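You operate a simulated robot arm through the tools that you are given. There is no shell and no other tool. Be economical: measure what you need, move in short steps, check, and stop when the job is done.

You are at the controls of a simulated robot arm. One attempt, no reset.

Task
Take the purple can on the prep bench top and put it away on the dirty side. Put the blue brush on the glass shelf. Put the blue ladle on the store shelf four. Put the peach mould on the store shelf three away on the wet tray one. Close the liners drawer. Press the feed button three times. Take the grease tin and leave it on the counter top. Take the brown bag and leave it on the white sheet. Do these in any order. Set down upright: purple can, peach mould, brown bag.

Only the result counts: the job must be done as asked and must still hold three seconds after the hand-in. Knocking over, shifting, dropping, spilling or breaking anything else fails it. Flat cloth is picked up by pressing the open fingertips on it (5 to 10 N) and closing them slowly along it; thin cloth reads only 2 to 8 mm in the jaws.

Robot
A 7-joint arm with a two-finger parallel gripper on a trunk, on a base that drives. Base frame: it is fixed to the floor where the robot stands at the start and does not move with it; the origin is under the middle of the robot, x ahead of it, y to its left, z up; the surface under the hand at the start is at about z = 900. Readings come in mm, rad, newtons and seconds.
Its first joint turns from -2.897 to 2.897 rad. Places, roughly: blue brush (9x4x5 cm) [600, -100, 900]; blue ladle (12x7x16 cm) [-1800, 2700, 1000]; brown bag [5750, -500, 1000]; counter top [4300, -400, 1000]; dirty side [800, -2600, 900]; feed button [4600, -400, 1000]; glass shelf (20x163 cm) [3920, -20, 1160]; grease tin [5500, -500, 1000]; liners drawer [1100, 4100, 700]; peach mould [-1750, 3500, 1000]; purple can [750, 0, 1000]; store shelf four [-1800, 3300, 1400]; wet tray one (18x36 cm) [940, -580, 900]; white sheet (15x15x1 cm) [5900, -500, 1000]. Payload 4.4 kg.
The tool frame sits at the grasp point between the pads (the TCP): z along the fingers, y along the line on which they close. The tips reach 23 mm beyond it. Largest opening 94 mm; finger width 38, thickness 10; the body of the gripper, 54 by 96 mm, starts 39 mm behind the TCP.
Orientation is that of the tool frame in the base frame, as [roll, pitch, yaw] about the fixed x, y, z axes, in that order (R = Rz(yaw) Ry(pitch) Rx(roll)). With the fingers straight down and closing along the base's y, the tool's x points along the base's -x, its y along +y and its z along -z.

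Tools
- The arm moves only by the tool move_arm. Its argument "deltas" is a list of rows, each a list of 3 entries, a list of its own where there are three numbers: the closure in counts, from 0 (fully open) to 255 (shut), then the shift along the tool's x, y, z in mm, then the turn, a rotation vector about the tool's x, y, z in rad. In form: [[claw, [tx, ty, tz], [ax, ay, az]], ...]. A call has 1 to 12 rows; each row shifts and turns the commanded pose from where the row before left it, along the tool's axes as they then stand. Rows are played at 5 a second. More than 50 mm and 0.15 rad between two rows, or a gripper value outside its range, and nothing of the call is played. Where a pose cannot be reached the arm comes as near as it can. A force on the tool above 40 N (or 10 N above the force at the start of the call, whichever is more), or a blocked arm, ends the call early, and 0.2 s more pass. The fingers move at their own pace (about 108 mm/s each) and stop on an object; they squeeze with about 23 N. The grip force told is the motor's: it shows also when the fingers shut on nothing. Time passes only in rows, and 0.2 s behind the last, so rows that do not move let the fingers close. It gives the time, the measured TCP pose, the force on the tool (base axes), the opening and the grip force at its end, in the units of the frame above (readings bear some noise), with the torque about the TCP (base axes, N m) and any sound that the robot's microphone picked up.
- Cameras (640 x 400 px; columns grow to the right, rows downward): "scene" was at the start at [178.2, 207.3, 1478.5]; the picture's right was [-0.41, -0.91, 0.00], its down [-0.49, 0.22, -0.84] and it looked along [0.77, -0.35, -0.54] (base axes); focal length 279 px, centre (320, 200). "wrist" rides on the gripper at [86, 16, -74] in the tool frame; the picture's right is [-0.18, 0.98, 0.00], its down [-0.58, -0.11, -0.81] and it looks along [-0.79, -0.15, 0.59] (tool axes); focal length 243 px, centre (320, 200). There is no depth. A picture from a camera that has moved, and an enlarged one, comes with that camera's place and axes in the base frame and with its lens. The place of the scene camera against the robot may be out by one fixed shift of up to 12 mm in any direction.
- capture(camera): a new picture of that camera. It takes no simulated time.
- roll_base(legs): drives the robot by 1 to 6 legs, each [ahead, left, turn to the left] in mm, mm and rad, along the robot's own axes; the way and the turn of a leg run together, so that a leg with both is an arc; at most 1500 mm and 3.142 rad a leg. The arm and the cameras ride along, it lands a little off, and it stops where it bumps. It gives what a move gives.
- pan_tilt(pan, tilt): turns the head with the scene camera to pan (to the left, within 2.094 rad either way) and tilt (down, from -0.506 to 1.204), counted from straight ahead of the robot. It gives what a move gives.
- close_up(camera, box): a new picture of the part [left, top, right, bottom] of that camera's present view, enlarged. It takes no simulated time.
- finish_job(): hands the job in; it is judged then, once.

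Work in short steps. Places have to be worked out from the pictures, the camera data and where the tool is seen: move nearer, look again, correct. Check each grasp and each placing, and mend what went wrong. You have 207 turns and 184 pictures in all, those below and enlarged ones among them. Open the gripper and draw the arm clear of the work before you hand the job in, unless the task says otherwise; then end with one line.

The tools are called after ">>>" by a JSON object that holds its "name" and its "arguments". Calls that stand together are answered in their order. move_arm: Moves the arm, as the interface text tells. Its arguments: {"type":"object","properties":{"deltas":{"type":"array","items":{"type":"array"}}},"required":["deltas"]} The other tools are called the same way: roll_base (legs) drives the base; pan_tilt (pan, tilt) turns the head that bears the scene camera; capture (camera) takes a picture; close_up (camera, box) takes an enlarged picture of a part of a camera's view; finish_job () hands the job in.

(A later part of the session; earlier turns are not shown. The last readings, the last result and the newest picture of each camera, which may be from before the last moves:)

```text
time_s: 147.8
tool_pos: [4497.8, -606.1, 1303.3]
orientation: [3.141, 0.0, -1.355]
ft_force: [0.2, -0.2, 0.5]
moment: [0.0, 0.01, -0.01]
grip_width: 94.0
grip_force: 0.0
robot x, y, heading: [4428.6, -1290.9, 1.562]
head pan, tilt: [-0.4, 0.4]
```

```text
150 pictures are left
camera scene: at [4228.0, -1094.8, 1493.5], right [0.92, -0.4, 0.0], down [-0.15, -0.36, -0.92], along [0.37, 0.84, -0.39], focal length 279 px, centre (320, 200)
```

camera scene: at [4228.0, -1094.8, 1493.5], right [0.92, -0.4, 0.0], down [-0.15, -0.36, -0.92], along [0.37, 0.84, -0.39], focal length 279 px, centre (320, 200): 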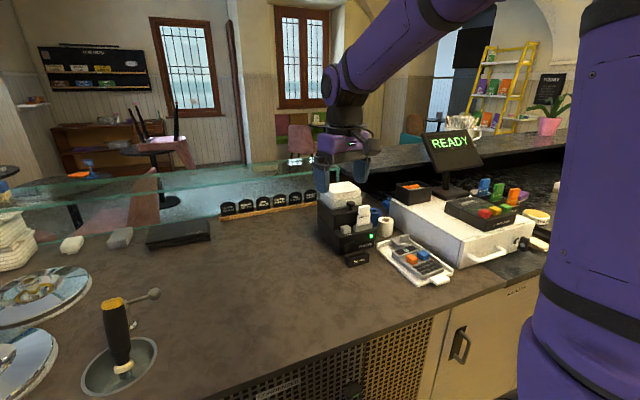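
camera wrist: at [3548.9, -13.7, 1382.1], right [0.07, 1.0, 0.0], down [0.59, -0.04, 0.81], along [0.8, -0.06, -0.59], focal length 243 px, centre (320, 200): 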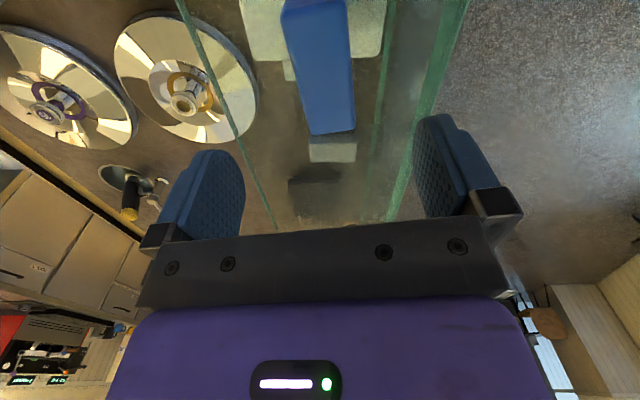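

Let me zoom in on the printer/till cluster for the feed button.

>>> {"name": "close_up", "arguments": {"camera": "scene", "box": [300, 150, 560, 300]}}

>>> {"name": "pan_tilt", "arguments": {"pan": -1.2, "tilt": 0.4}}

>>> {"name": "capture", "arguments": {"camera": "scene"}}

```text
2.46 times, centred on (430, 225) of scene
camera zoom: at [4228.0, -1094.8, 1493.5], right [0.92, -0.4, 0.0], down [-0.15, -0.36, -0.92], along [0.37, 0.84, -0.39], focal length 688 px, centre (49, 138)
```

zoom: 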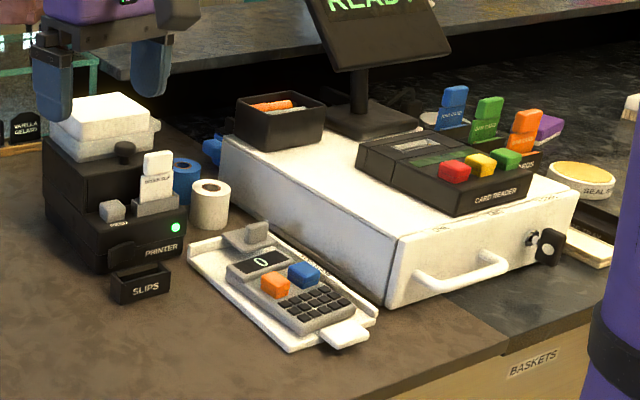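

```text
time_s: 148.9
tool_pos: [4497.3, -607.6, 1302.8]
orientation: [3.141, 0.0, -1.355]
ft_force: [-0.1, -0.5, 0.2]
moment: [0.02, -0.02, -0.02]
grip_width: 94.1
grip_force: 0.0
robot x, y, heading: [4430.6, -1292.7, 1.56]
head pan, tilt: [-1.201, 0.4]
```

```text
148 pictures are left
camera scene: at [4277.8, -1147.0, 1493.5], right [0.35, -0.94, 0.0], down [-0.36, -0.14, -0.92], along [0.86, 0.33, -0.39], focal length 279 px, centre (320, 200)
```

scene: 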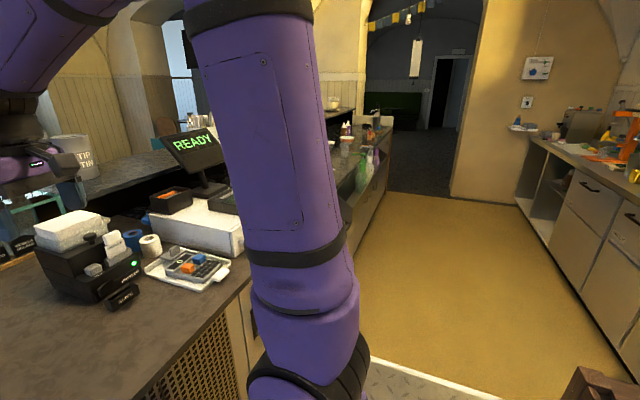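

The FEED button looks like the small grey cube on the printer's front top, near (4594, -456). I'll straighten the gripper, close it and hover there for a wrist view.

>>> {"name": "move_arm", "arguments": {"deltas": [[255, [0, 0, 0], [0, 0, 0.108]], [255, [0, 0, 0], [0, 0, 0.108]], [255, [-35, -24, 0], [0, 0, 0]], [255, [-35, -24, 0], [0, 0, 0]], [255, [-35, -24, 0], [0, 0, 0]], [255, [-25, -21, 0], [0, 0, 0]], [255, [0, 0, 25], [0, 0, 0]], [255, [0, 0, 25], [0, 0, 0]], [255, [0, 0, 0], [0, 0, 0]]]}}

>>> {"name": "capture", "arguments": {"camera": "wrist"}}

>>> {"name": "pan_tilt", "arguments": {"pan": -0.5, "tilt": 0.5}}

>>> {"name": "capture", "arguments": {"camera": "scene"}}

```text
time_s: 150.9
tool_pos: [4587.8, -479.2, 1253.6]
orientation: [3.141, -0.002, -1.57]
ft_force: [0.5, -1.3, 0.4]
moment: [0.02, 0.0, -0.03]
grip_width: 0.1
grip_force: 22.8
robot x, y, heading: [4430.2, -1290.8, 1.563]
head pan, tilt: [-1.201, 0.4]
```

```text
147 pictures are left
camera wrist: at [4571.8, -565.1, 1328.6], right [-0.98, 0.18, 0.0], down [0.11, 0.58, 0.81], along [0.15, 0.79, -0.59], focal length 243 px, centre (320, 200)
```

wrist: 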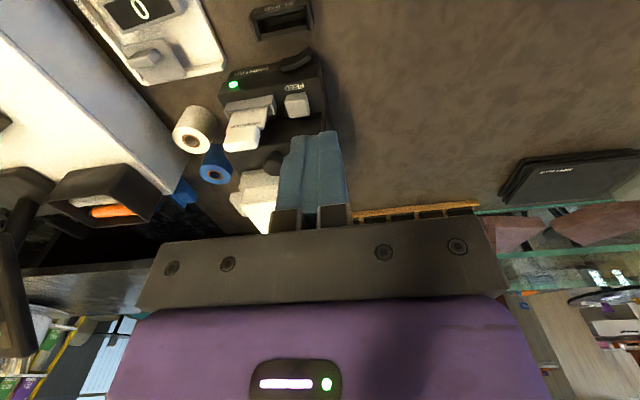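

```text
time_s: 152.0
tool_pos: [4587.9, -478.5, 1253.7]
orientation: [-3.141, 0.001, -1.57]
ft_force: [0.4, -0.5, 0.2]
moment: [0.0, 0.0, 0.0]
grip_width: 0.1
grip_force: 23.3
robot x, y, heading: [4426.5, -1291.0, 1.565]
head pan, tilt: [-0.499, 0.499]
```

```text
146 pictures are left
camera scene: at [4235.5, -1100.3, 1484.4], right [0.87, -0.49, 0.0], down [-0.23, -0.42, -0.88], along [0.43, 0.77, -0.48], focal length 279 px, centre (320, 200)
```

scene: 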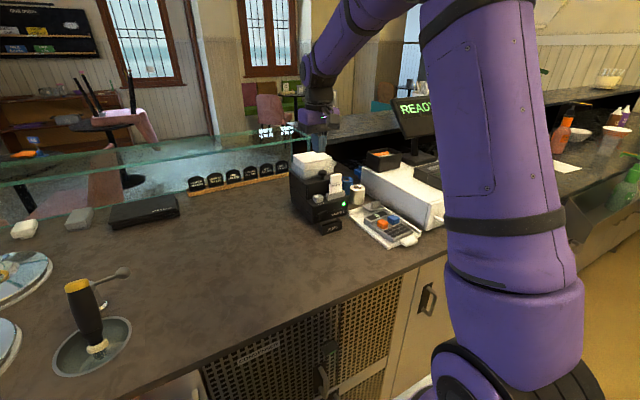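

Zoom on the button in the wrist view.

>>> {"name": "close_up", "arguments": {"camera": "wrist", "box": [200, 40, 360, 150]}}

>>> {"name": "close_up", "arguments": {"camera": "scene", "box": [270, 130, 430, 250]}}

```text
3.64 times, centred on (280, 95) of wrist
camera zoom: at [4571.8, -565.1, 1328.8], right [-0.98, 0.18, 0.0], down [0.11, 0.58, 0.81], along [0.15, 0.79, -0.59], focal length 882 px, centre (466, 582)
```

zoom: 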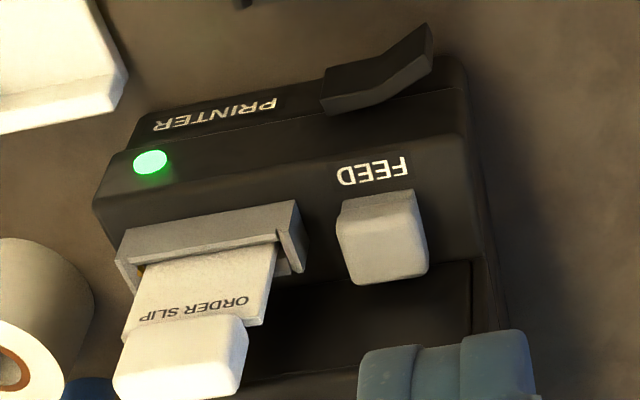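

```text
3.33 times, centred on (350, 190) of scene
camera zoom: at [4235.5, -1100.3, 1484.4], right [0.87, -0.49, 0.0], down [-0.23, -0.42, -0.88], along [0.43, 0.77, -0.48], focal length 931 px, centre (220, 233)
```

zoom: 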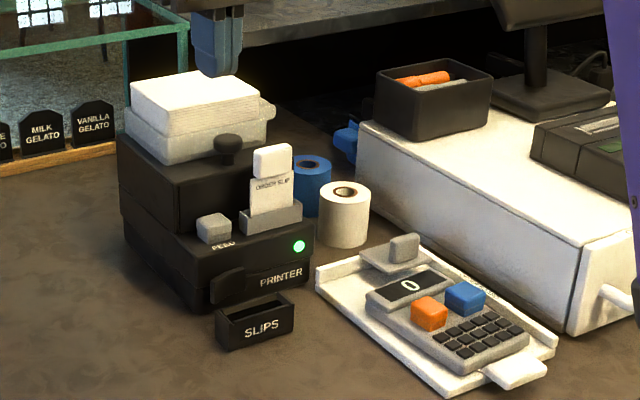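

FEED button triangulates to about (4631, -398, 1057), with the order slip standing close at its right. To keep the gripper body off the slip and paper stack I'll turn the tool 90° and tilt it 0.7 rad toward the robot.

>>> {"name": "move_arm", "arguments": {"deltas": [[255, [0, 0, 0], [0, 0, 0.143]], [255, [0, 0, 0], [0, 0, 0.143]], [255, [0, 0, 0], [0, 0, 0.143]], [255, [0, 0, 0], [0, 0, 0.143]], [255, [0, 0, 0], [0, 0, 0.143]], [255, [0, 0, 0], [0, 0, 0.143]], [255, [0, 0, 0], [0, 0, 0.143]], [255, [0, 0, 0], [0, 0, 0.143]], [255, [0, 0, 0], [0, 0, 0.143]], [255, [0, 0, 0], [0, 0, 0.143]], [255, [0, 0, 0], [0, 0, 0.143]]]}}

>>> {"name": "move_arm", "arguments": {"deltas": [[255, [0, 0, 0], [-0.14, 0, 0]], [255, [0, 0, 0], [-0.14, 0, 0]], [255, [0, 0, 0], [-0.14, 0, 0]], [255, [0, 0, 0], [-0.14, 0, 0]], [255, [0, 0, 0], [-0.14, 0, 0]], [255, [-21, -15, 30], [0, 0, 0]], [255, [-22, -15, 30], [0, 0, 0]], [255, [0, 0, 30], [0, 0, 0]], [255, [0, 0, 0], [0, 0, 0]]]}}

>>> {"name": "close_up", "arguments": {"camera": "scene", "box": [240, 100, 440, 250]}}

>>> {"name": "capture", "arguments": {"camera": "wrist"}}

```text
time_s: 154.4
tool_pos: [4590.0, -476.7, 1251.9]
orientation: [-3.141, -0.001, 3.139]
ft_force: [-0.6, -0.5, 0.0]
moment: [0.01, -0.02, 0.03]
grip_width: 0.3
grip_force: 23.7
robot x, y, heading: [4426.3, -1292.5, 1.561]
head pan, tilt: [-0.499, 0.499]
```

```text
time_s: 156.4
tool_pos: [4636.6, -441.5, 1160.7]
orientation: [2.444, 0.0, 3.14]
ft_force: [-0.2, -0.4, -0.4]
moment: [0.0, 0.01, 0.01]
grip_width: 0.1
grip_force: 22.4
robot x, y, heading: [4431.5, -1288.0, 1.561]
head pan, tilt: [-0.499, 0.499]
```

```text
2.67 times, centred on (340, 175) of scene
camera zoom: at [4235.5, -1100.4, 1484.4], right [0.87, -0.49, 0.0], down [-0.23, -0.42, -0.88], along [0.43, 0.77, -0.48], focal length 745 px, centre (267, 267)
```

zoom: 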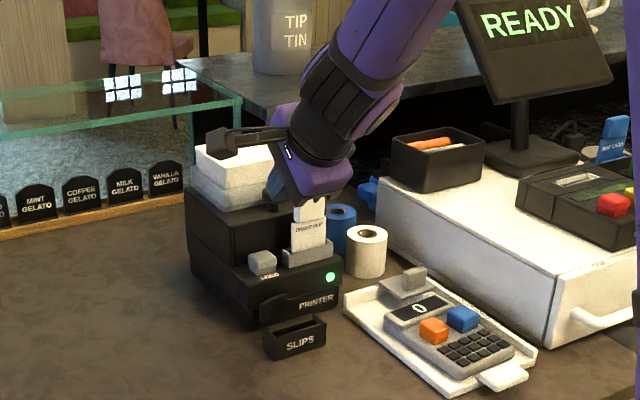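

```text
142 pictures are left
camera wrist: at [4549.8, -477.7, 1229.0], right [0.19, 0.75, 0.63], down [0.58, -0.6, 0.55], along [0.79, 0.27, -0.55], focal length 243 px, centre (320, 200)
```

wrist: 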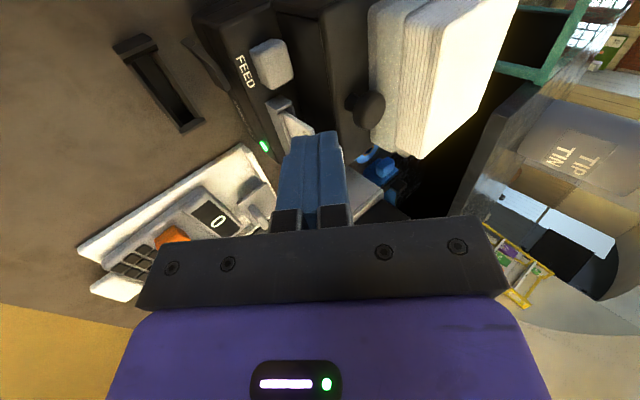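

Button refined to about (4632, -391, 1045). Moving to hover right above it with the fingertips.

>>> {"name": "move_arm", "arguments": {"deltas": [[255, [3, -1.3, 31], [0, 0, 0]], [255, [2.6, -1.4, 32], [0, 0, 0]], [255, [0, 0, 0], [0, 0, 0]]]}}

>>> {"name": "close_up", "arguments": {"camera": "scene", "box": [270, 130, 390, 230]}}

>>> {"name": "capture", "arguments": {"camera": "wrist"}}

```text
time_s: 157.2
tool_pos: [4629.2, -401.9, 1112.9]
orientation: [2.443, 0.0, 3.141]
ft_force: [0.1, -2.0, 1.0]
moment: [-0.02, 0.04, 0.02]
grip_width: 0.1
grip_force: 23.0
robot x, y, heading: [4426.2, -1291.4, 1.559]
head pan, tilt: [-0.499, 0.499]
```

```text
4.00 times, centred on (330, 180) of scene
camera zoom: at [4235.4, -1100.4, 1484.4], right [0.87, -0.49, 0.0], down [-0.23, -0.42, -0.88], along [0.43, 0.77, -0.48], focal length 1117 px, centre (280, 280)
```

zoom: 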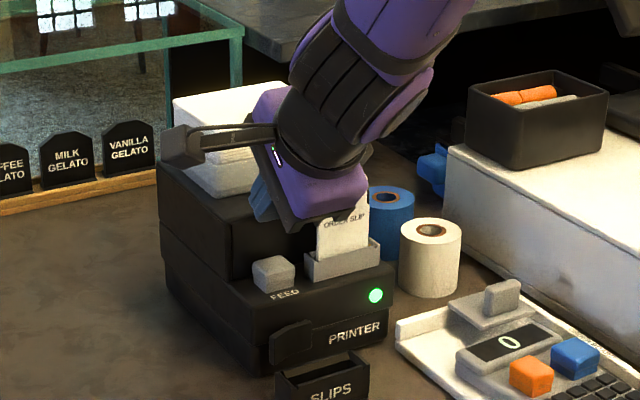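

```text
140 pictures are left
camera wrist: at [4544.0, -438.2, 1180.7], right [0.19, 0.75, 0.63], down [0.58, -0.6, 0.55], along [0.79, 0.27, -0.55], focal length 243 px, centre (320, 200)
```

wrist: 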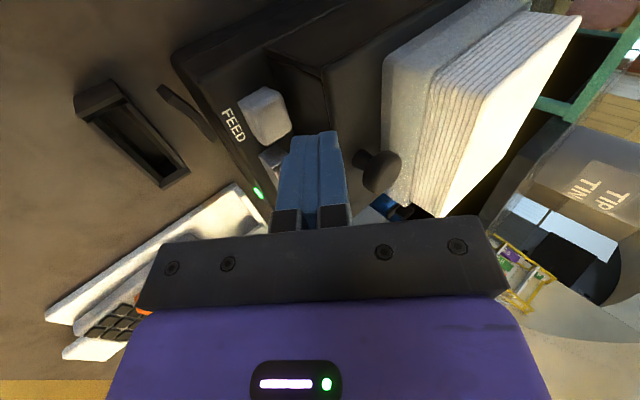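

The tip lies over the button in both views. I'll go straight down (in base z) toward it in decreasing steps.

>>> {"name": "move_arm", "arguments": {"deltas": [[255, [2, -6.4, 7.7], [0, 0, 0]], [255, [0, -6.4, 7.7], [0, 0, 0]], [255, [0, -3.2, 3.8], [0, 0, 0]], [255, [0, -1.9, 2.3], [0, 0, 0]], [255, [0, -1.9, 2.3], [0, 0, 0]], [255, [0, 0, 0], [0, 0, 0]]]}}

>>> {"name": "close_up", "arguments": {"camera": "scene", "box": [270, 130, 390, 230]}}

```text
time_s: 158.6
tool_pos: [4627.0, -404.8, 1083.8]
orientation: [2.442, 0.001, 3.139]
ft_force: [-0.7, -0.2, -0.6]
moment: [-0.01, -0.01, 0.05]
grip_width: 0.0
grip_force: 23.2
robot x, y, heading: [4429.0, -1292.5, 1.556]
head pan, tilt: [-0.499, 0.499]
```

```text
4.00 times, centred on (330, 180) of scene
camera zoom: at [4235.4, -1100.3, 1484.4], right [0.87, -0.49, 0.0], down [-0.23, -0.42, -0.88], along [0.43, 0.77, -0.48], focal length 1117 px, centre (280, 280)
```

zoom: 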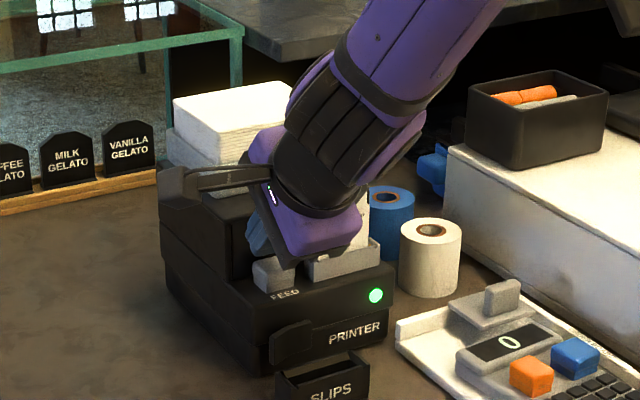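

No contact yet at tip ≈1060. Continuing down in 2 mm steps.

>>> {"name": "move_arm", "arguments": {"deltas": [[255, [0, -0.5, 2.6], [0, 0, 0]], [255, [0, -1.3, 1.55], [0, 0, 0]], [255, [0, -1.3, 1.55], [0, 0, 0]], [255, [0, -1.3, 1.55], [0, 0, 0]], [255, [0, 0, 0], [0, 0, 0]]]}}

>>> {"name": "close_up", "arguments": {"camera": "wrist", "box": [200, 40, 400, 180]}}

```text
time_s: 159.8
tool_pos: [4626.0, -402.3, 1075.5]
orientation: [2.443, 0.001, 3.139]
ft_force: [-0.7, -0.4, -0.3]
moment: [0.01, -0.02, -0.01]
grip_width: 0.0
grip_force: 23.0
robot x, y, heading: [4426.9, -1291.4, 1.556]
head pan, tilt: [-0.499, 0.499]
```

```text
2.86 times, centred on (300, 110) of wrist
camera zoom: at [4539.8, -437.8, 1144.0], right [0.19, 0.75, 0.63], down [0.58, -0.6, 0.55], along [0.79, 0.27, -0.55], focal length 693 px, centre (377, 457)
```

zoom: 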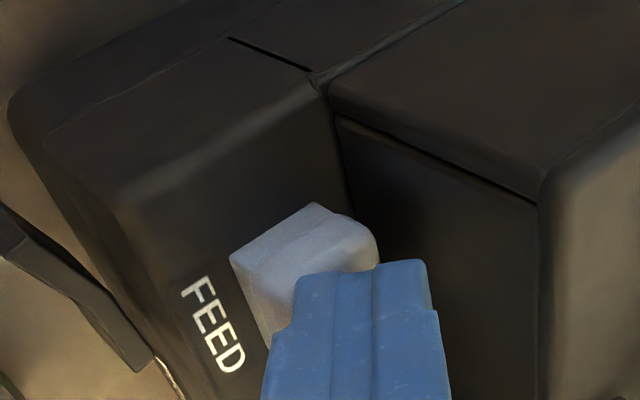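

The tip is slightly far (+y). Shift back 7 mm toward the robot and go on down.

>>> {"name": "move_arm", "arguments": {"deltas": [[255, [0, -5.4, -4.5], [0, 0, 0]], [255, [0, -1.3, 1.55], [0, 0, 0]], [255, [0, -1.3, 1.55], [0, 0, 0]], [255, [0, -1.3, 1.55], [0, 0, 0]], [255, [0, 0, 0], [0, 0, 0]]]}}

>>> {"name": "close_up", "arguments": {"camera": "wrist", "box": [200, 40, 400, 180]}}

```text
time_s: 161.0
tool_pos: [4625.3, -408.9, 1068.9]
orientation: [2.443, -0.001, 3.139]
ft_force: [-0.1, 0.3, 0.1]
moment: [0.01, -0.02, -0.03]
grip_width: 0.0
grip_force: 23.3
robot x, y, heading: [4426.7, -1288.2, 1.563]
head pan, tilt: [-0.499, 0.499]
```

```text
2.86 times, centred on (300, 110) of wrist
camera zoom: at [4539.9, -444.7, 1137.5], right [0.19, 0.75, 0.63], down [0.58, -0.6, 0.55], along [0.79, 0.27, -0.55], focal length 693 px, centre (377, 457)
```

zoom: 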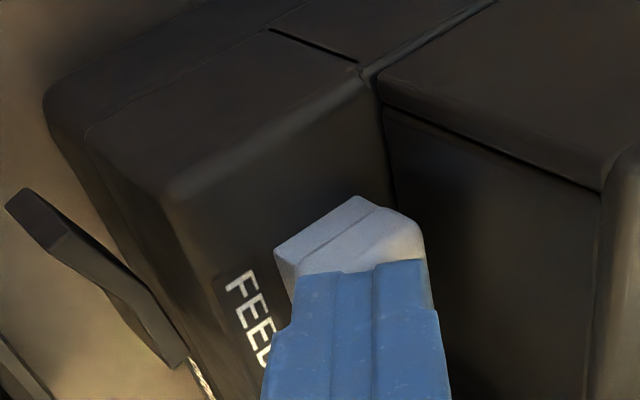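

Centred on the button now. Continue downwards 1.5 mm per row.

>>> {"name": "move_arm", "arguments": {"deltas": [[255, [0, -1, 1.2], [0, 0, 0]], [255, [0, -1, 1.2], [0, 0, 0]], [255, [0, -1, 1.2], [0, 0, 0]], [255, [0, -1, 1.2], [0, 0, 0]], [255, [0, 0, 0], [0, 0, 0]]]}}

```text
time_s: 162.2
tool_pos: [4625.6, -409.3, 1064.3]
orientation: [2.441, -0.001, 3.138]
ft_force: [-0.7, -0.1, 1.6]
moment: [0.03, -0.03, 0.0]
grip_width: 0.0
grip_force: 23.2
robot x, y, heading: [4428.2, -1294.3, 1.557]
head pan, tilt: [-0.499, 0.499]
heard: click
```

A click at TCP z≈1064: first press. Raise 8 mm to release and listen.

>>> {"name": "move_arm", "arguments": {"deltas": [[255, [0, 2.6, -3.06], [0, 0, 0]], [255, [0, 2.6, -3.06], [0, 0, 0]], [255, [0, 0, 0], [0, 0, 0]]]}}

>>> {"name": "move_arm", "arguments": {"deltas": [[255, [0, -2.6, 3.06], [0, 0, 0]], [255, [0, -2.6, 3.06], [0, 0, 0]], [255, [0, 0, 0], [0, 0, 0]]]}}

```text
time_s: 163.0
tool_pos: [4625.3, -409.6, 1071.7]
orientation: [2.443, 0.0, 3.14]
ft_force: [-0.3, -0.7, 0.1]
moment: [0.02, 0.03, 0.0]
grip_width: 0.0
grip_force: 23.7
robot x, y, heading: [4429.8, -1287.2, 1.562]
head pan, tilt: [-0.499, 0.499]
```

```text
time_s: 163.8
tool_pos: [4624.6, -409.1, 1061.7]
orientation: [2.441, 0.001, 3.141]
ft_force: [2.0, -1.2, 1.6]
moment: [-0.02, -0.05, -0.04]
grip_width: 0.1
grip_force: 23.5
robot x, y, heading: [4429.5, -1289.8, 1.561]
head pan, tilt: [-0.499, 0.499]
heard: click
```

Second click. Release and press the third time.

>>> {"name": "move_arm", "arguments": {"deltas": [[255, [0, 2.6, -3.06], [0, 0, 0]], [255, [0, 2.6, -3.06], [0, 0, 0]], [255, [0, 0, 0], [0, 0, 0]]]}}

>>> {"name": "move_arm", "arguments": {"deltas": [[255, [0, -2.6, 3.06], [0, 0, 0]], [255, [0, -2.6, 3.06], [0, 0, 0]], [255, [0, 0, 0], [0, 0, 0]]]}}

```text
time_s: 164.6
tool_pos: [4625.8, -408.2, 1070.3]
orientation: [2.443, -0.002, 3.139]
ft_force: [0.2, 0.0, 0.0]
moment: [0.0, 0.01, 0.04]
grip_width: 0.2
grip_force: 22.7
robot x, y, heading: [4427.6, -1287.5, 1.563]
head pan, tilt: [-0.499, 0.499]
```

```text
time_s: 165.4
tool_pos: [4626.2, -408.5, 1063.4]
orientation: [2.442, 0.0, 3.14]
ft_force: [-1.5, -0.7, 2.0]
moment: [0.0, 0.0, -0.04]
grip_width: 0.0
grip_force: 23.0
robot x, y, heading: [4428.9, -1290.3, 1.567]
head pan, tilt: [-0.499, 0.499]
heard: click
```

Three clicks. Retreating upward, untilting, and rotating the tool back.

>>> {"name": "move_arm", "arguments": {"deltas": [[255, [0, 5, -6], [0, 0, 0]], [255, [0, 21, -25], [0, 0, 0]], [255, [0, -11, -45], [0, 0, 0]], [255, [0, -11, -45], [0, 0, 0]], [255, [0, 0, -40], [0.14, 0, 0]], [255, [0, 0, 0], [0.14, 0, 0]], [255, [0, 0, 0], [0.14, 0, 0]], [255, [0, 0, 0], [0.14, 0, 0]], [0, [0, 0, 0], [0.14, 0, 0]], [0, [0, 0, 0], [0, 0, 0]]]}}

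>>> {"name": "move_arm", "arguments": {"deltas": [[0, [0, 0, 0], [0, 0, -0.143]], [0, [0, 0, 0], [0, 0, -0.143]], [0, [0, 0, 0], [0, 0, -0.143]], [0, [0, 0, 0], [0, 0, -0.143]], [0, [0, 0, 0], [0, 0, -0.143]], [0, [0, 0, 0], [0, 0, -0.143]], [0, [0, 0, 0], [0, 0, -0.143]], [0, [0, 0, 0], [0, 0, -0.143]], [0, [0, 0, 0], [0, 0, -0.143]], [0, [0, 0, 0], [0, 0, -0.143]], [0, [0, 0, 0], [0, 0, -0.143]]]}}

>>> {"name": "capture", "arguments": {"camera": "scene"}}

```text
time_s: 167.6
tool_pos: [4626.5, -508.4, 1187.8]
orientation: [-3.141, 0.0, 3.14]
ft_force: [0.9, 0.6, 0.3]
moment: [-0.03, 0.0, 0.0]
grip_width: 93.8
grip_force: 0.2
robot x, y, heading: [4429.8, -1292.2, 1.562]
head pan, tilt: [-0.499, 0.499]
```

```text
time_s: 170.0
tool_pos: [4626.8, -510.4, 1187.4]
orientation: [-3.141, -0.001, -1.57]
ft_force: [-0.5, -0.2, -0.6]
moment: [-0.03, -0.02, 0.02]
grip_width: 94.3
grip_force: 0.2
robot x, y, heading: [4428.1, -1292.4, 1.563]
head pan, tilt: [-0.499, 0.499]
```

```text
136 pictures are left
camera scene: at [4235.4, -1100.3, 1484.4], right [0.87, -0.49, 0.0], down [-0.23, -0.42, -0.88], along [0.43, 0.77, -0.48], focal length 279 px, centre (320, 200)
```

scene: 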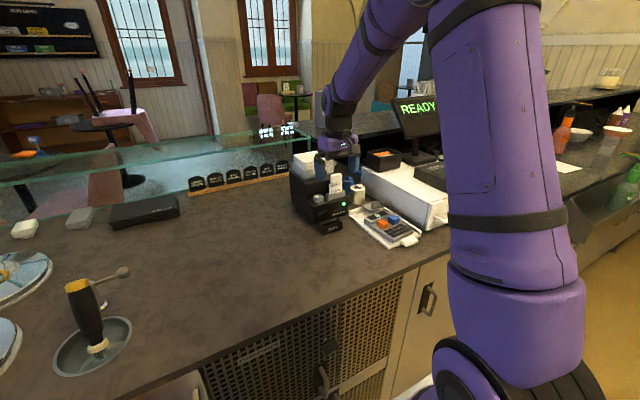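

All intact. Raising and pulling the hand back, then driving right to the tin and bag area.

>>> {"name": "move_arm", "arguments": {"deltas": [[0, [30, 0, -35], [0, 0, 0]], [0, [30, 0, -35], [0, 0, 0]], [0, [30, 0, -35], [0, 0, 0]], [0, [30, 0, -15], [0, 0, 0]], [0, [0, 0, 0], [0, 0, 0]]]}}

>>> {"name": "roll_base", "arguments": {"legs": [[-150, 0, 0.008], [0, -1100, 0]]}}

>>> {"name": "pan_tilt", "arguments": {"pan": 0.0, "tilt": 0.45}}

>>> {"name": "capture", "arguments": {"camera": "scene"}}

```text
time_s: 171.2
tool_pos: [4629.1, -629.9, 1306.5]
orientation: [-3.141, 0.0, -1.571]
ft_force: [0.0, 0.8, -0.7]
moment: [-0.03, -0.01, 0.0]
grip_width: 93.6
grip_force: 0.1
robot x, y, heading: [4430.9, -1290.1, 1.565]
head pan, tilt: [-0.499, 0.499]
```

```text
time_s: 177.7
tool_pos: [5715.1, -800.8, 1306.6]
orientation: [3.142, 0.001, -1.588]
ft_force: [0.2, 1.2, 0.0]
moment: [0.02, 0.03, 0.02]
grip_width: 94.0
grip_force: 0.0
robot x, y, heading: [5503.7, -1455.1, 1.545]
head pan, tilt: [-0.499, 0.499]
```

```text
time_s: 178.6
tool_pos: [5714.7, -800.2, 1307.6]
orientation: [-3.142, 0.0, -1.587]
ft_force: [-0.4, 1.1, 0.3]
moment: [0.01, 0.01, 0.01]
grip_width: 94.0
grip_force: 0.1
robot x, y, heading: [5503.1, -1461.3, 1.54]
head pan, tilt: [0.0, 0.45]
```

```text
135 pictures are left
camera scene: at [5270.4, -1250.5, 1488.9], right [1.0, -0.03, 0.0], down [-0.01, -0.44, -0.9], along [0.03, 0.9, -0.44], focal length 279 px, centre (320, 200)
```

scene: 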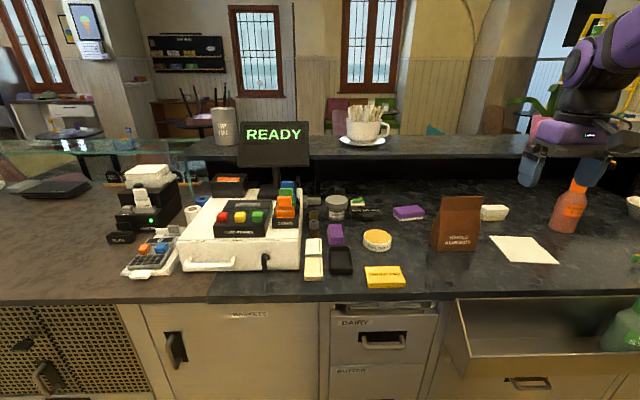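

Brown bag and white sheet are visible; zoom to read the tin's label.

>>> {"name": "close_up", "arguments": {"camera": "scene", "box": [290, 170, 580, 310]}}

```text
2.21 times, centred on (435, 240) of scene
camera zoom: at [5270.4, -1250.5, 1488.9], right [1.0, -0.03, 0.0], down [-0.01, -0.44, -0.9], along [0.03, 0.9, -0.44], focal length 616 px, centre (66, 112)
```

zoom: 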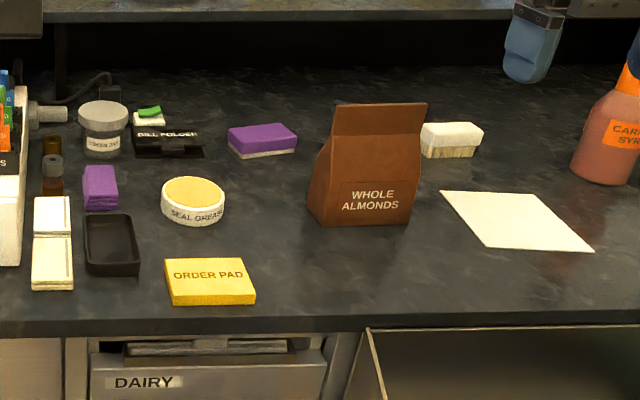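

Grease tin is the "SEAL GREASE" tin, roughly 85-90 mm across, near (5465, -560). I'll move closer and put the hand above it for accurate measuring.

>>> {"name": "roll_base", "arguments": {"legs": [[150, 0, 0.03]]}}

>>> {"name": "move_arm", "arguments": {"deltas": [[0, [-5, 45, 0], [0, 0, 0]], [0, [-5, 45, 0], [0, 0, 0]], [0, [-5, 45, 0], [0, 0, 0]], [0, [-10, 45, 0], [0, 0, 0]], [0, [-10, 45, 0], [0, 0, 0]], [0, [-20, 0, 40], [0, 0, 0]], [0, [0, 0, 40], [0, 0, 0]], [0, [0, 0, 40], [0, 0, 0]], [0, [0, 0, 0], [0, 0, 0]]]}}

>>> {"name": "capture", "arguments": {"camera": "wrist"}}

>>> {"name": "capture", "arguments": {"camera": "scene"}}

```text
time_s: 180.0
tool_pos: [5699.0, -641.6, 1306.9]
orientation: [-3.141, -0.001, -1.564]
ft_force: [0.4, -0.1, 0.3]
moment: [-0.01, -0.01, -0.03]
grip_width: 94.0
grip_force: 0.2
robot x, y, heading: [5504.4, -1302.9, 1.572]
head pan, tilt: [0.0, 0.45]
```

```text
time_s: 182.0
tool_pos: [5475.0, -588.0, 1187.3]
orientation: [-3.141, 0.001, -1.562]
ft_force: [1.2, 0.5, 0.6]
moment: [0.04, 0.02, -0.01]
grip_width: 93.9
grip_force: 0.2
robot x, y, heading: [5504.9, -1309.2, 1.572]
head pan, tilt: [0.0, 0.45]
```

```text
133 pictures are left
camera wrist: at [5459.2, -674.8, 1262.3], right [-0.98, 0.17, 0.0], down [0.1, 0.58, 0.81], along [0.14, 0.79, -0.59], focal length 243 px, centre (320, 200)
```

wrist: 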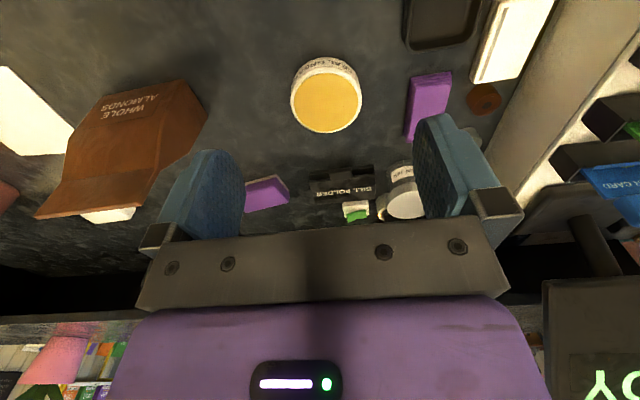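

```text
132 pictures are left
camera scene: at [5267.0, -1103.9, 1488.9], right [1.0, 0.0, 0.0], down [0.0, -0.44, -0.9], along [0.0, 0.9, -0.44], focal length 279 px, centre (320, 200)
```

scene: 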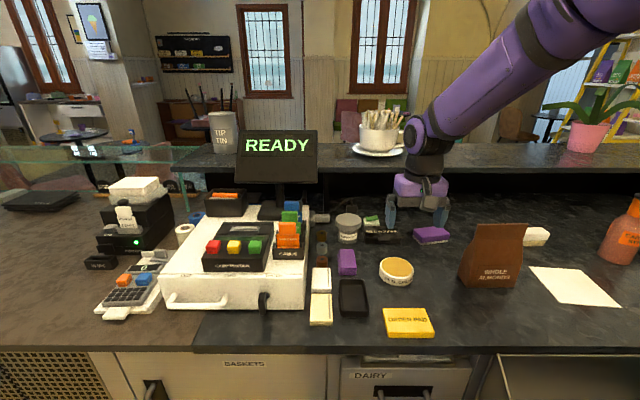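

Tin top triangulates to (5478, -510, ~995), about 84 mm across. Moving above it at z≈1090 for a precise centring view.

>>> {"name": "move_arm", "arguments": {"deltas": [[0, [-39, -2, 0], [0, 0, 0]], [0, [-39, -2, 0], [0, 0, 0]], [0, [0, 0, 49], [0, 0, 0]], [0, [0, 0, 48], [0, 0, 0]], [0, [0, 0, 0], [0, 0, 0]]]}}

>>> {"name": "capture", "arguments": {"camera": "wrist"}}

>>> {"name": "close_up", "arguments": {"camera": "scene", "box": [330, 180, 470, 300]}}

```text
time_s: 183.2
tool_pos: [5475.6, -508.6, 1090.8]
orientation: [-3.139, -0.001, -1.563]
ft_force: [0.6, 0.8, 0.0]
moment: [0.04, -0.04, 0.0]
grip_width: 94.2
grip_force: 0.1
robot x, y, heading: [5507.7, -1305.0, 1.572]
head pan, tilt: [0.0, 0.45]
```

```text
131 pictures are left
camera wrist: at [5460.9, -595.8, 1165.8], right [-0.98, 0.17, 0.0], down [0.1, 0.58, 0.81], along [0.14, 0.79, -0.59], focal length 243 px, centre (320, 200)
```

wrist: 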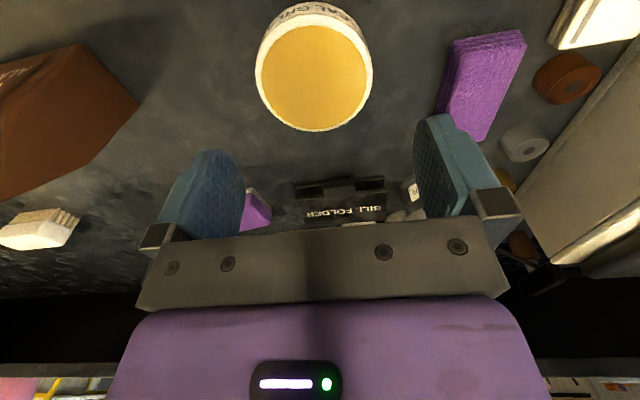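

```text
3.33 times, centred on (400, 240) of scene
camera zoom: at [5267.1, -1103.9, 1488.9], right [1.0, 0.0, 0.0], down [0.0, -0.44, -0.9], along [0.0, 0.9, -0.44], focal length 931 px, centre (53, 67)
```

zoom: 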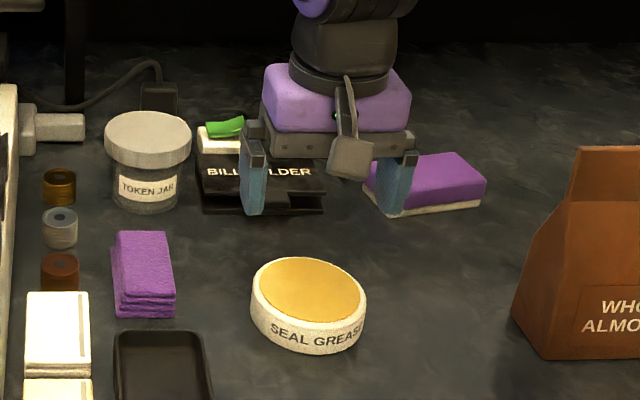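

Tin centre (5480, -510), top ≈992, about 83 mm wide – 5 mm clearance each side. Correct 4.5 mm in x and lower until the tips are just above the lid, then check.

>>> {"name": "move_arm", "arguments": {"deltas": [[0, [2, -4.5, 0], [0, 0, 0]], [0, [0, 0, 40], [0, 0, 0]], [0, [0, 0, 22], [0, 0, 0]], [0, [0, 0, 0], [0, 0, 0]], [0, [0, 0, 0], [0, 0, 0]]]}}

>>> {"name": "capture", "arguments": {"camera": "wrist"}}

>>> {"name": "close_up", "arguments": {"camera": "scene", "box": [330, 180, 470, 300]}}

```text
time_s: 184.4
tool_pos: [5479.9, -512.0, 1027.6]
orientation: [-3.141, 0.001, -1.56]
ft_force: [0.1, 0.3, -0.6]
moment: [-0.03, -0.02, 0.02]
grip_width: 94.1
grip_force: 0.0
robot x, y, heading: [5506.1, -1305.4, 1.568]
head pan, tilt: [0.0, 0.45]
```

```text
129 pictures are left
camera wrist: at [5464.6, -599.2, 1102.5], right [-0.98, 0.17, 0.0], down [0.1, 0.58, 0.81], along [0.14, 0.79, -0.59], focal length 243 px, centre (320, 200)
```

wrist: 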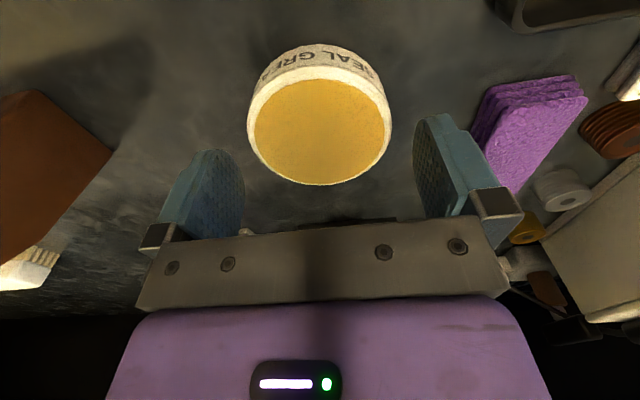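

```text
3.33 times, centred on (400, 240) of scene
camera zoom: at [5267.1, -1103.8, 1488.9], right [1.0, 0.0, 0.0], down [0.0, -0.44, -0.9], along [0.0, 0.9, -0.44], focal length 931 px, centre (53, 67)
```

zoom: 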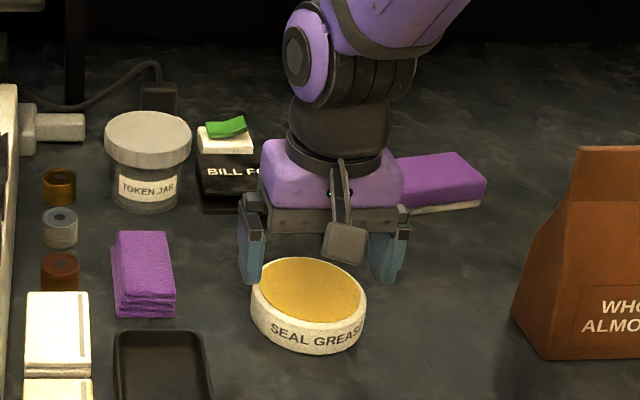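

Aligned in x; shift 4 mm toward the robot, descend to z≈987 and close.

>>> {"name": "move_arm", "arguments": {"deltas": [[0, [4, 0, 0], [0, 0, 0]], [0, [0, 0, 15], [0, 0, 0]], [0, [0, 0, 15], [0, 0, 0]], [0, [0, 0, 10], [0, 0, 0]], [0, [0, 0, 0], [0, 0, 0]], [255, [0, 0, 0], [0, 0, 0]], [255, [0, 0, 0], [0, 0, 0]]]}}

>>> {"name": "close_up", "arguments": {"camera": "scene", "box": [330, 180, 470, 300]}}

```text
time_s: 185.3
tool_pos: [5480.7, -514.4, 1002.5]
orientation: [-3.141, 0.01, -1.561]
ft_force: [0.8, -4.5, 24.1]
moment: [0.33, -1.15, -0.22]
grip_width: 93.8
grip_force: 0.0
robot x, y, heading: [5506.6, -1305.7, 1.566]
head pan, tilt: [0.0, 0.45]
stopped in row 4: the force on the tool passed its limit at 60 N (the readings are from after the stop); the commanded pose is now the measured one
```

```text
3.33 times, centred on (400, 240) of scene
camera zoom: at [5267.0, -1104.9, 1489.0], right [1.0, 0.0, 0.0], down [0.0, -0.43, -0.9], along [0.0, 0.9, -0.43], focal length 931 px, centre (53, 67)
```

zoom: 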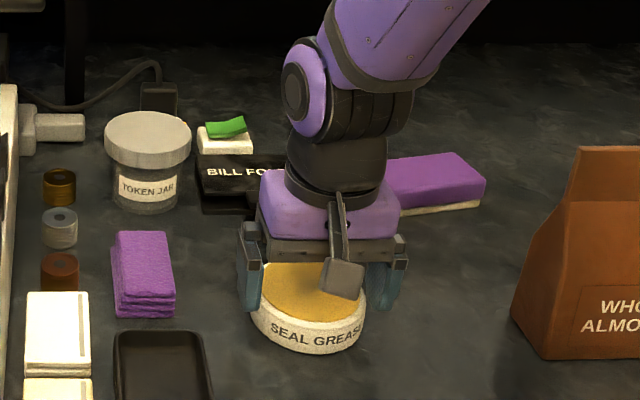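

Contact on the right finger at tip z≈980: the rays agree better with a lid at z≈980, centre (5482, -504) and diameter ≈89 mm. Rise, recentre and check orientation.

>>> {"name": "move_arm", "arguments": {"deltas": [[0, [0, 0, -12], [0, 0, 0]], [0, [-10, -1.5, 0], [0, 0, 0]], [0, [0, 0, 0], [0, 0, 0]], [0, [0, 0, 0], [0, 0, 0]]]}}

>>> {"name": "capture", "arguments": {"camera": "wrist"}}

```text
time_s: 186.3
tool_pos: [5482.5, -506.3, 1012.7]
orientation: [-3.141, 0.008, -1.563]
ft_force: [-0.4, -0.8, 0.6]
moment: [0.0, 0.03, -0.01]
grip_width: 94.0
grip_force: 0.1
robot x, y, heading: [5509.3, -1306.6, 1.572]
head pan, tilt: [0.0, 0.45]
```

```text
126 pictures are left
camera wrist: at [5467.0, -593.4, 1086.5], right [-0.98, 0.18, 0.0], down [0.1, 0.58, 0.81], along [0.14, 0.8, -0.59], focal length 243 px, centre (320, 200)
```

wrist: 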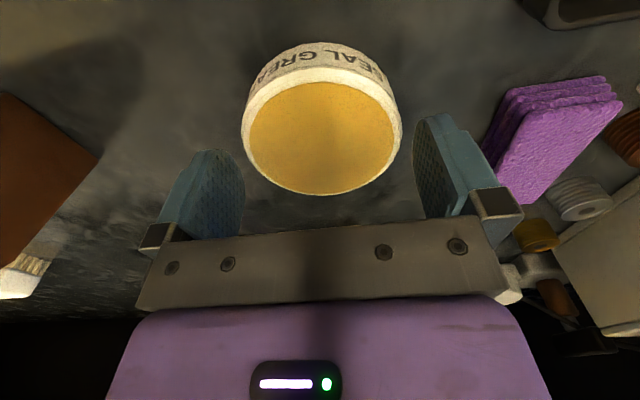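

The clearance is tight; I'll measure the tin's width more exactly with stronger zooms.

>>> {"name": "close_up", "arguments": {"camera": "scene", "box": [375, 240, 425, 295]}}

>>> {"name": "close_up", "arguments": {"camera": "wrist", "box": [220, 30, 430, 210]}}

```text
7.27 times, centred on (400, 268) of scene
camera zoom: at [5267.1, -1103.7, 1488.9], right [1.0, 0.0, 0.0], down [0.0, -0.44, -0.9], along [0.0, 0.9, -0.44], focal length 2032 px, centre (-262, -291)
```

zoom: 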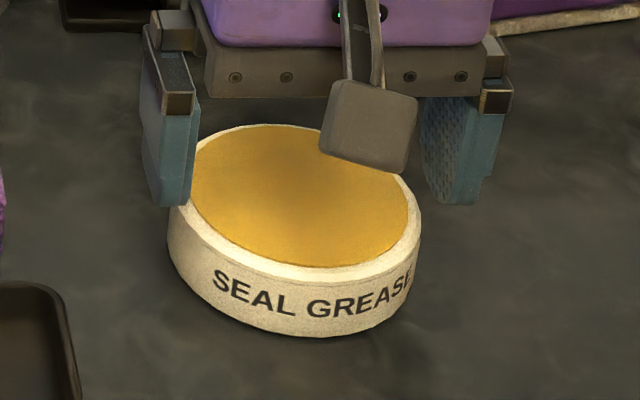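

```text
2.22 times, centred on (325, 120) of wrist
camera zoom: at [5467.0, -593.4, 1086.5], right [-0.98, 0.18, 0.0], down [0.1, 0.58, 0.81], along [0.14, 0.8, -0.59], focal length 539 px, centre (309, 378)
```

zoom: 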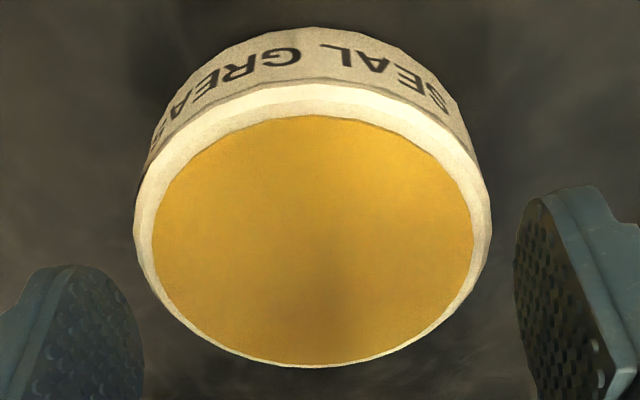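

Estimated diameter ≈90 mm, and the hand should go 1 mm to the left (-x). I'll nudge and go down in 4 mm steps, watching force and moment.

>>> {"name": "move_arm", "arguments": {"deltas": [[0, [0, 1, 0], [0, 0, 0]], [0, [0, 0, 4], [0, 0, 0]], [0, [0, 0, 4], [0, 0, 0]], [0, [0, 0, 2], [0, 0, 0]], [0, [0, 0, 2], [0, 0, 0]], [0, [0, 0, 0], [0, 0, 0]]]}}

```text
time_s: 187.7
tool_pos: [5481.8, -505.0, 999.2]
orientation: [3.141, 0.008, -1.562]
ft_force: [1.6, -0.4, -0.5]
moment: [-0.03, -0.06, 0.01]
grip_width: 94.1
grip_force: 0.1
robot x, y, heading: [5502.9, -1305.8, 1.571]
head pan, tilt: [0.0, 0.45]
```

Tips are now at 976, below the earlier contact height, with no load. Continue down.

>>> {"name": "move_arm", "arguments": {"deltas": [[0, [0, 0, 3], [0, 0, 0]], [0, [0, 0, 3], [0, 0, 0]], [0, [0, 0, 3], [0, 0, 0]], [0, [0, 0, 0], [0, 0, 0]]]}}

>>> {"name": "close_up", "arguments": {"camera": "scene", "box": [375, 240, 425, 295]}}

```text
time_s: 188.7
tool_pos: [5482.4, -505.3, 989.2]
orientation: [3.141, 0.008, -1.562]
ft_force: [0.6, -0.2, -0.8]
moment: [0.02, -0.03, -0.01]
grip_width: 94.1
grip_force: 0.0
robot x, y, heading: [5503.8, -1306.9, 1.573]
head pan, tilt: [0.0, 0.45]
```

```text
7.27 times, centred on (400, 268) of scene
camera zoom: at [5267.1, -1103.7, 1488.9], right [1.0, 0.0, 0.0], down [0.0, -0.44, -0.9], along [0.0, 0.9, -0.44], focal length 2032 px, centre (-262, -291)
```

zoom: 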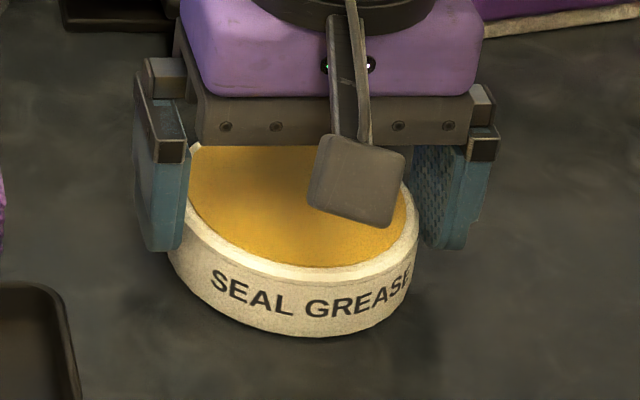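

The fingers straddle the tin. Lower 8 mm more and close.

>>> {"name": "move_arm", "arguments": {"deltas": [[0, [0, 0, 4], [0, 0, 0]], [0, [0, 0, 4], [0, 0, 0]], [0, [0, 0, 0], [0, 0, 0]], [255, [0, 0, 0], [0, 0, 0]], [255, [0, 0, 0], [0, 0, 0]], [255, [0, 0, 0], [0, 0, 0]]]}}

```text
time_s: 190.1
tool_pos: [5482.0, -505.5, 982.4]
orientation: [-3.141, 0.008, -1.563]
ft_force: [0.2, -1.0, 3.1]
moment: [-0.01, -0.17, -0.03]
grip_width: 91.5
grip_force: 23.1
robot x, y, heading: [5505.4, -1306.9, 1.568]
head pan, tilt: [0.0, 0.45]
```

Gripped at 91.5 mm. Lifting straight up, then pulling back toward the robot.

>>> {"name": "move_arm", "arguments": {"deltas": [[255, [0, 0, -20], [0, 0, 0]], [255, [0, 0, -40], [0, 0, 0]], [255, [0, 0, -50], [0, 0, 0]], [255, [0, 0, -50], [0, 0, 0]], [255, [0, 0, -50], [0, 0, 0]], [255, [0, 0, -50], [0, 0, 0]], [255, [40, 0, 0], [0, 0, 0]], [255, [40, 0, 0], [0, 0, 0]], [255, [40, 0, 0], [0, 0, 0]], [255, [0, 0, 0], [0, 0, 0]]]}}

>>> {"name": "capture", "arguments": {"camera": "scene"}}

```text
time_s: 192.3
tool_pos: [5483.1, -624.3, 1240.5]
orientation: [3.141, 0.007, -1.56]
ft_force: [-0.8, 0.0, -2.8]
moment: [-0.02, 0.03, 0.04]
grip_width: 91.3
grip_force: 22.9
robot x, y, heading: [5507.7, -1304.2, 1.569]
head pan, tilt: [0.0, 0.45]
```

```text
122 pictures are left
camera scene: at [5267.1, -1103.6, 1488.8], right [1.0, 0.0, 0.0], down [0.0, -0.44, -0.9], along [0.0, 0.9, -0.44], focal length 279 px, centre (320, 200)
```

scene: 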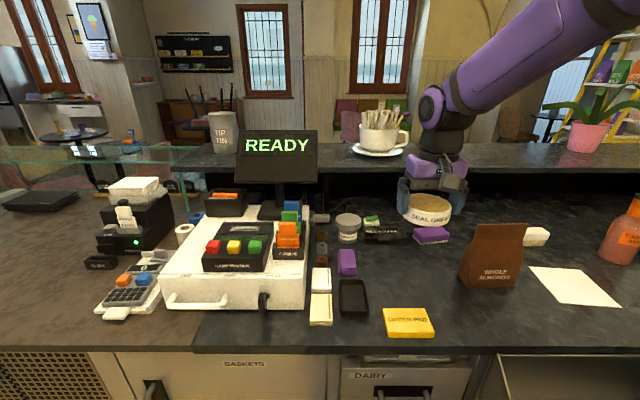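

Tin held. Backing 100 mm and strafing left to bring it over the brown counter top near x≈4350.

>>> {"name": "roll_base", "arguments": {"legs": [[-100, 0, 0], [0, 1130, 0], [100, 0, 0]]}}

>>> {"name": "capture", "arguments": {"camera": "scene"}}

>>> {"name": "capture", "arguments": {"camera": "wrist"}}

```text
time_s: 199.7
tool_pos: [4337.3, -615.9, 1239.7]
orientation: [-3.14, 0.008, -1.567]
ft_force: [-0.8, -0.3, -1.5]
moment: [-0.02, 0.0, 0.03]
grip_width: 91.3
grip_force: 23.2
robot x, y, heading: [4355.8, -1297.2, 1.565]
head pan, tilt: [0.0, 0.45]
```

```text
121 pictures are left
camera scene: at [4118.3, -1094.2, 1488.9], right [1.0, -0.01, 0.0], down [0.0, -0.44, -0.9], along [0.01, 0.9, -0.44], focal length 279 px, centre (320, 200)
```

scene: 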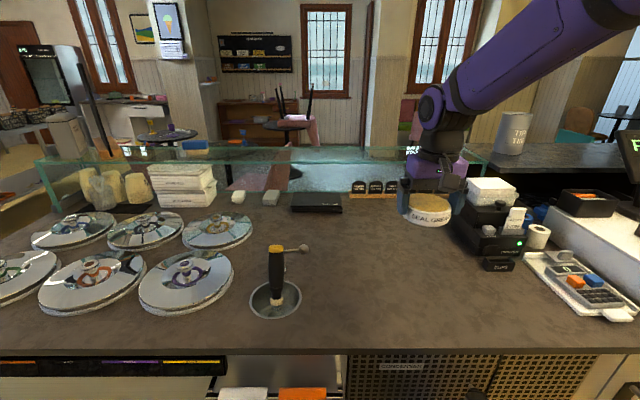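

```text
120 pictures are left
camera wrist: at [4321.6, -702.8, 1315.1], right [-0.98, 0.18, 0.0], down [0.11, 0.58, 0.81], along [0.15, 0.8, -0.59], focal length 243 px, centre (320, 200)
```

wrist: 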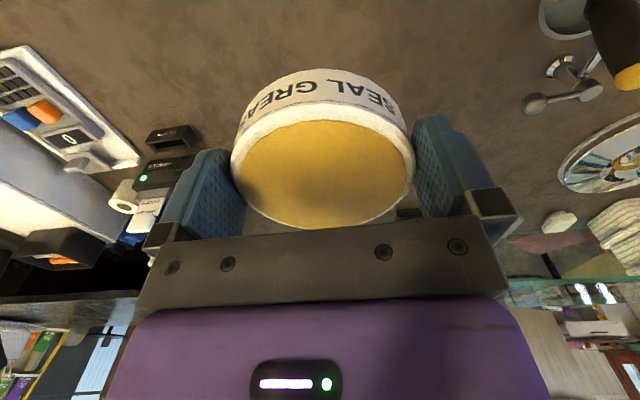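

Open counter below the tin. Move 35 mm forward and lower to z≈998.

>>> {"name": "move_arm", "arguments": {"deltas": [[255, [-35, 0, 0], [0, 0, 0]], [255, [0, 0, 50], [0, 0, 0]], [255, [0, 0, 50], [0, 0, 0]], [255, [0, 0, 50], [0, 0, 0]], [255, [0, 0, 50], [0, 0, 0]], [255, [0, 0, 25], [0, 0, 0]], [255, [0, 0, 10], [0, 0, 0]], [255, [0, 0, 5], [0, 0, 0]], [255, [0, 0, 0], [0, 0, 0]]]}}

>>> {"name": "close_up", "arguments": {"camera": "scene", "box": [340, 150, 500, 270]}}

```text
time_s: 201.7
tool_pos: [4336.7, -578.2, 1000.3]
orientation: [3.141, 0.006, -1.567]
ft_force: [0.0, -0.4, -1.5]
moment: [-0.03, 0.02, 0.04]
grip_width: 91.4
grip_force: 23.0
robot x, y, heading: [4354.7, -1298.1, 1.563]
head pan, tilt: [0.0, 0.45]
```

```text
3.33 times, centred on (420, 210) of scene
camera zoom: at [4118.3, -1094.2, 1488.9], right [1.0, -0.01, 0.0], down [0.0, -0.44, -0.9], along [0.01, 0.9, -0.44], focal length 931 px, centre (-13, 167)
```

zoom: 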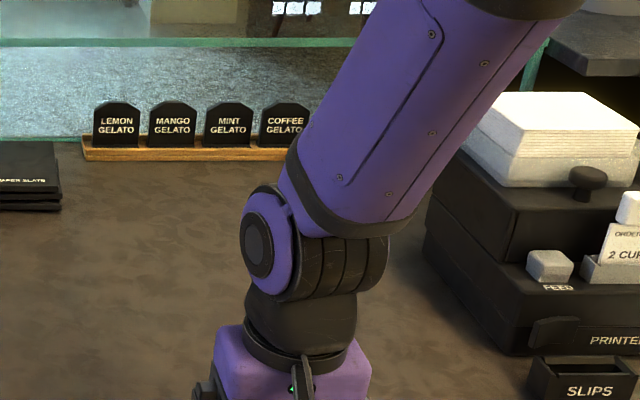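

Lowering in 3 mm steps until contact.

>>> {"name": "move_arm", "arguments": {"deltas": [[255, [0, 0, 4], [0, 0, 0]], [255, [0, 0, 4], [0, 0, 0]], [255, [0, 0, 4], [0, 0, 0]], [255, [0, 0, 3], [0, 0, 0]], [255, [0, 0, 2], [0, 0, 0]], [255, [0, 0, 0], [0, 0, 0]]]}}

```text
time_s: 203.1
tool_pos: [4336.7, -578.7, 983.6]
orientation: [3.141, 0.006, -1.569]
ft_force: [0.5, -3.2, 7.3]
moment: [-0.16, -0.15, -0.09]
grip_width: 91.3
grip_force: 23.1
robot x, y, heading: [4353.1, -1300.2, 1.564]
head pan, tilt: [0.0, 0.45]
```

Contact at the same height as before. Open and rise.

>>> {"name": "move_arm", "arguments": {"deltas": [[0, [0, 0, 0], [0, 0, 0]], [0, [0, 0, 0], [0, 0, 0]], [0, [0, 0, -5], [0, 0, 0]], [0, [0, 0, -20], [0, 0, 0]], [0, [0, 0, -40], [0, 0, 0]], [0, [0, 0, -50], [0, 0, 0]], [0, [0, 0, -50], [0, 0, 0]], [0, [0, 0, -50], [0, 0, 0]], [0, [40, 0, -40], [0, 0, 0]], [0, [40, 0, 0], [0, 0, 0]], [0, [0, 0, 0], [0, 0, 0]]]}}

>>> {"name": "capture", "arguments": {"camera": "scene"}}

```text
refused: row 9 steps farther than a row can; nothing moved
```

```text
118 pictures are left
camera scene: at [4118.4, -1094.6, 1488.9], right [1.0, -0.01, 0.0], down [0.0, -0.44, -0.9], along [0.01, 0.9, -0.44], focal length 279 px, centre (320, 200)
```

scene: 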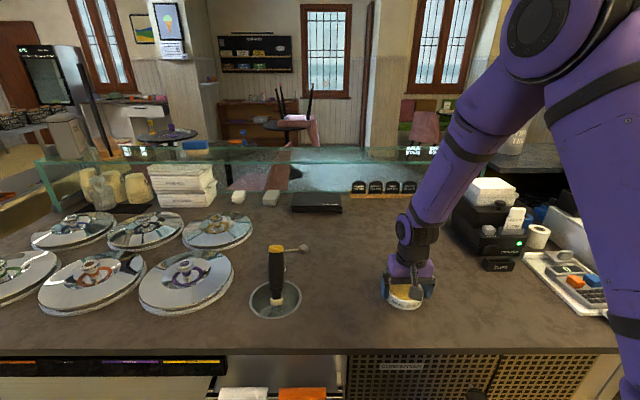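

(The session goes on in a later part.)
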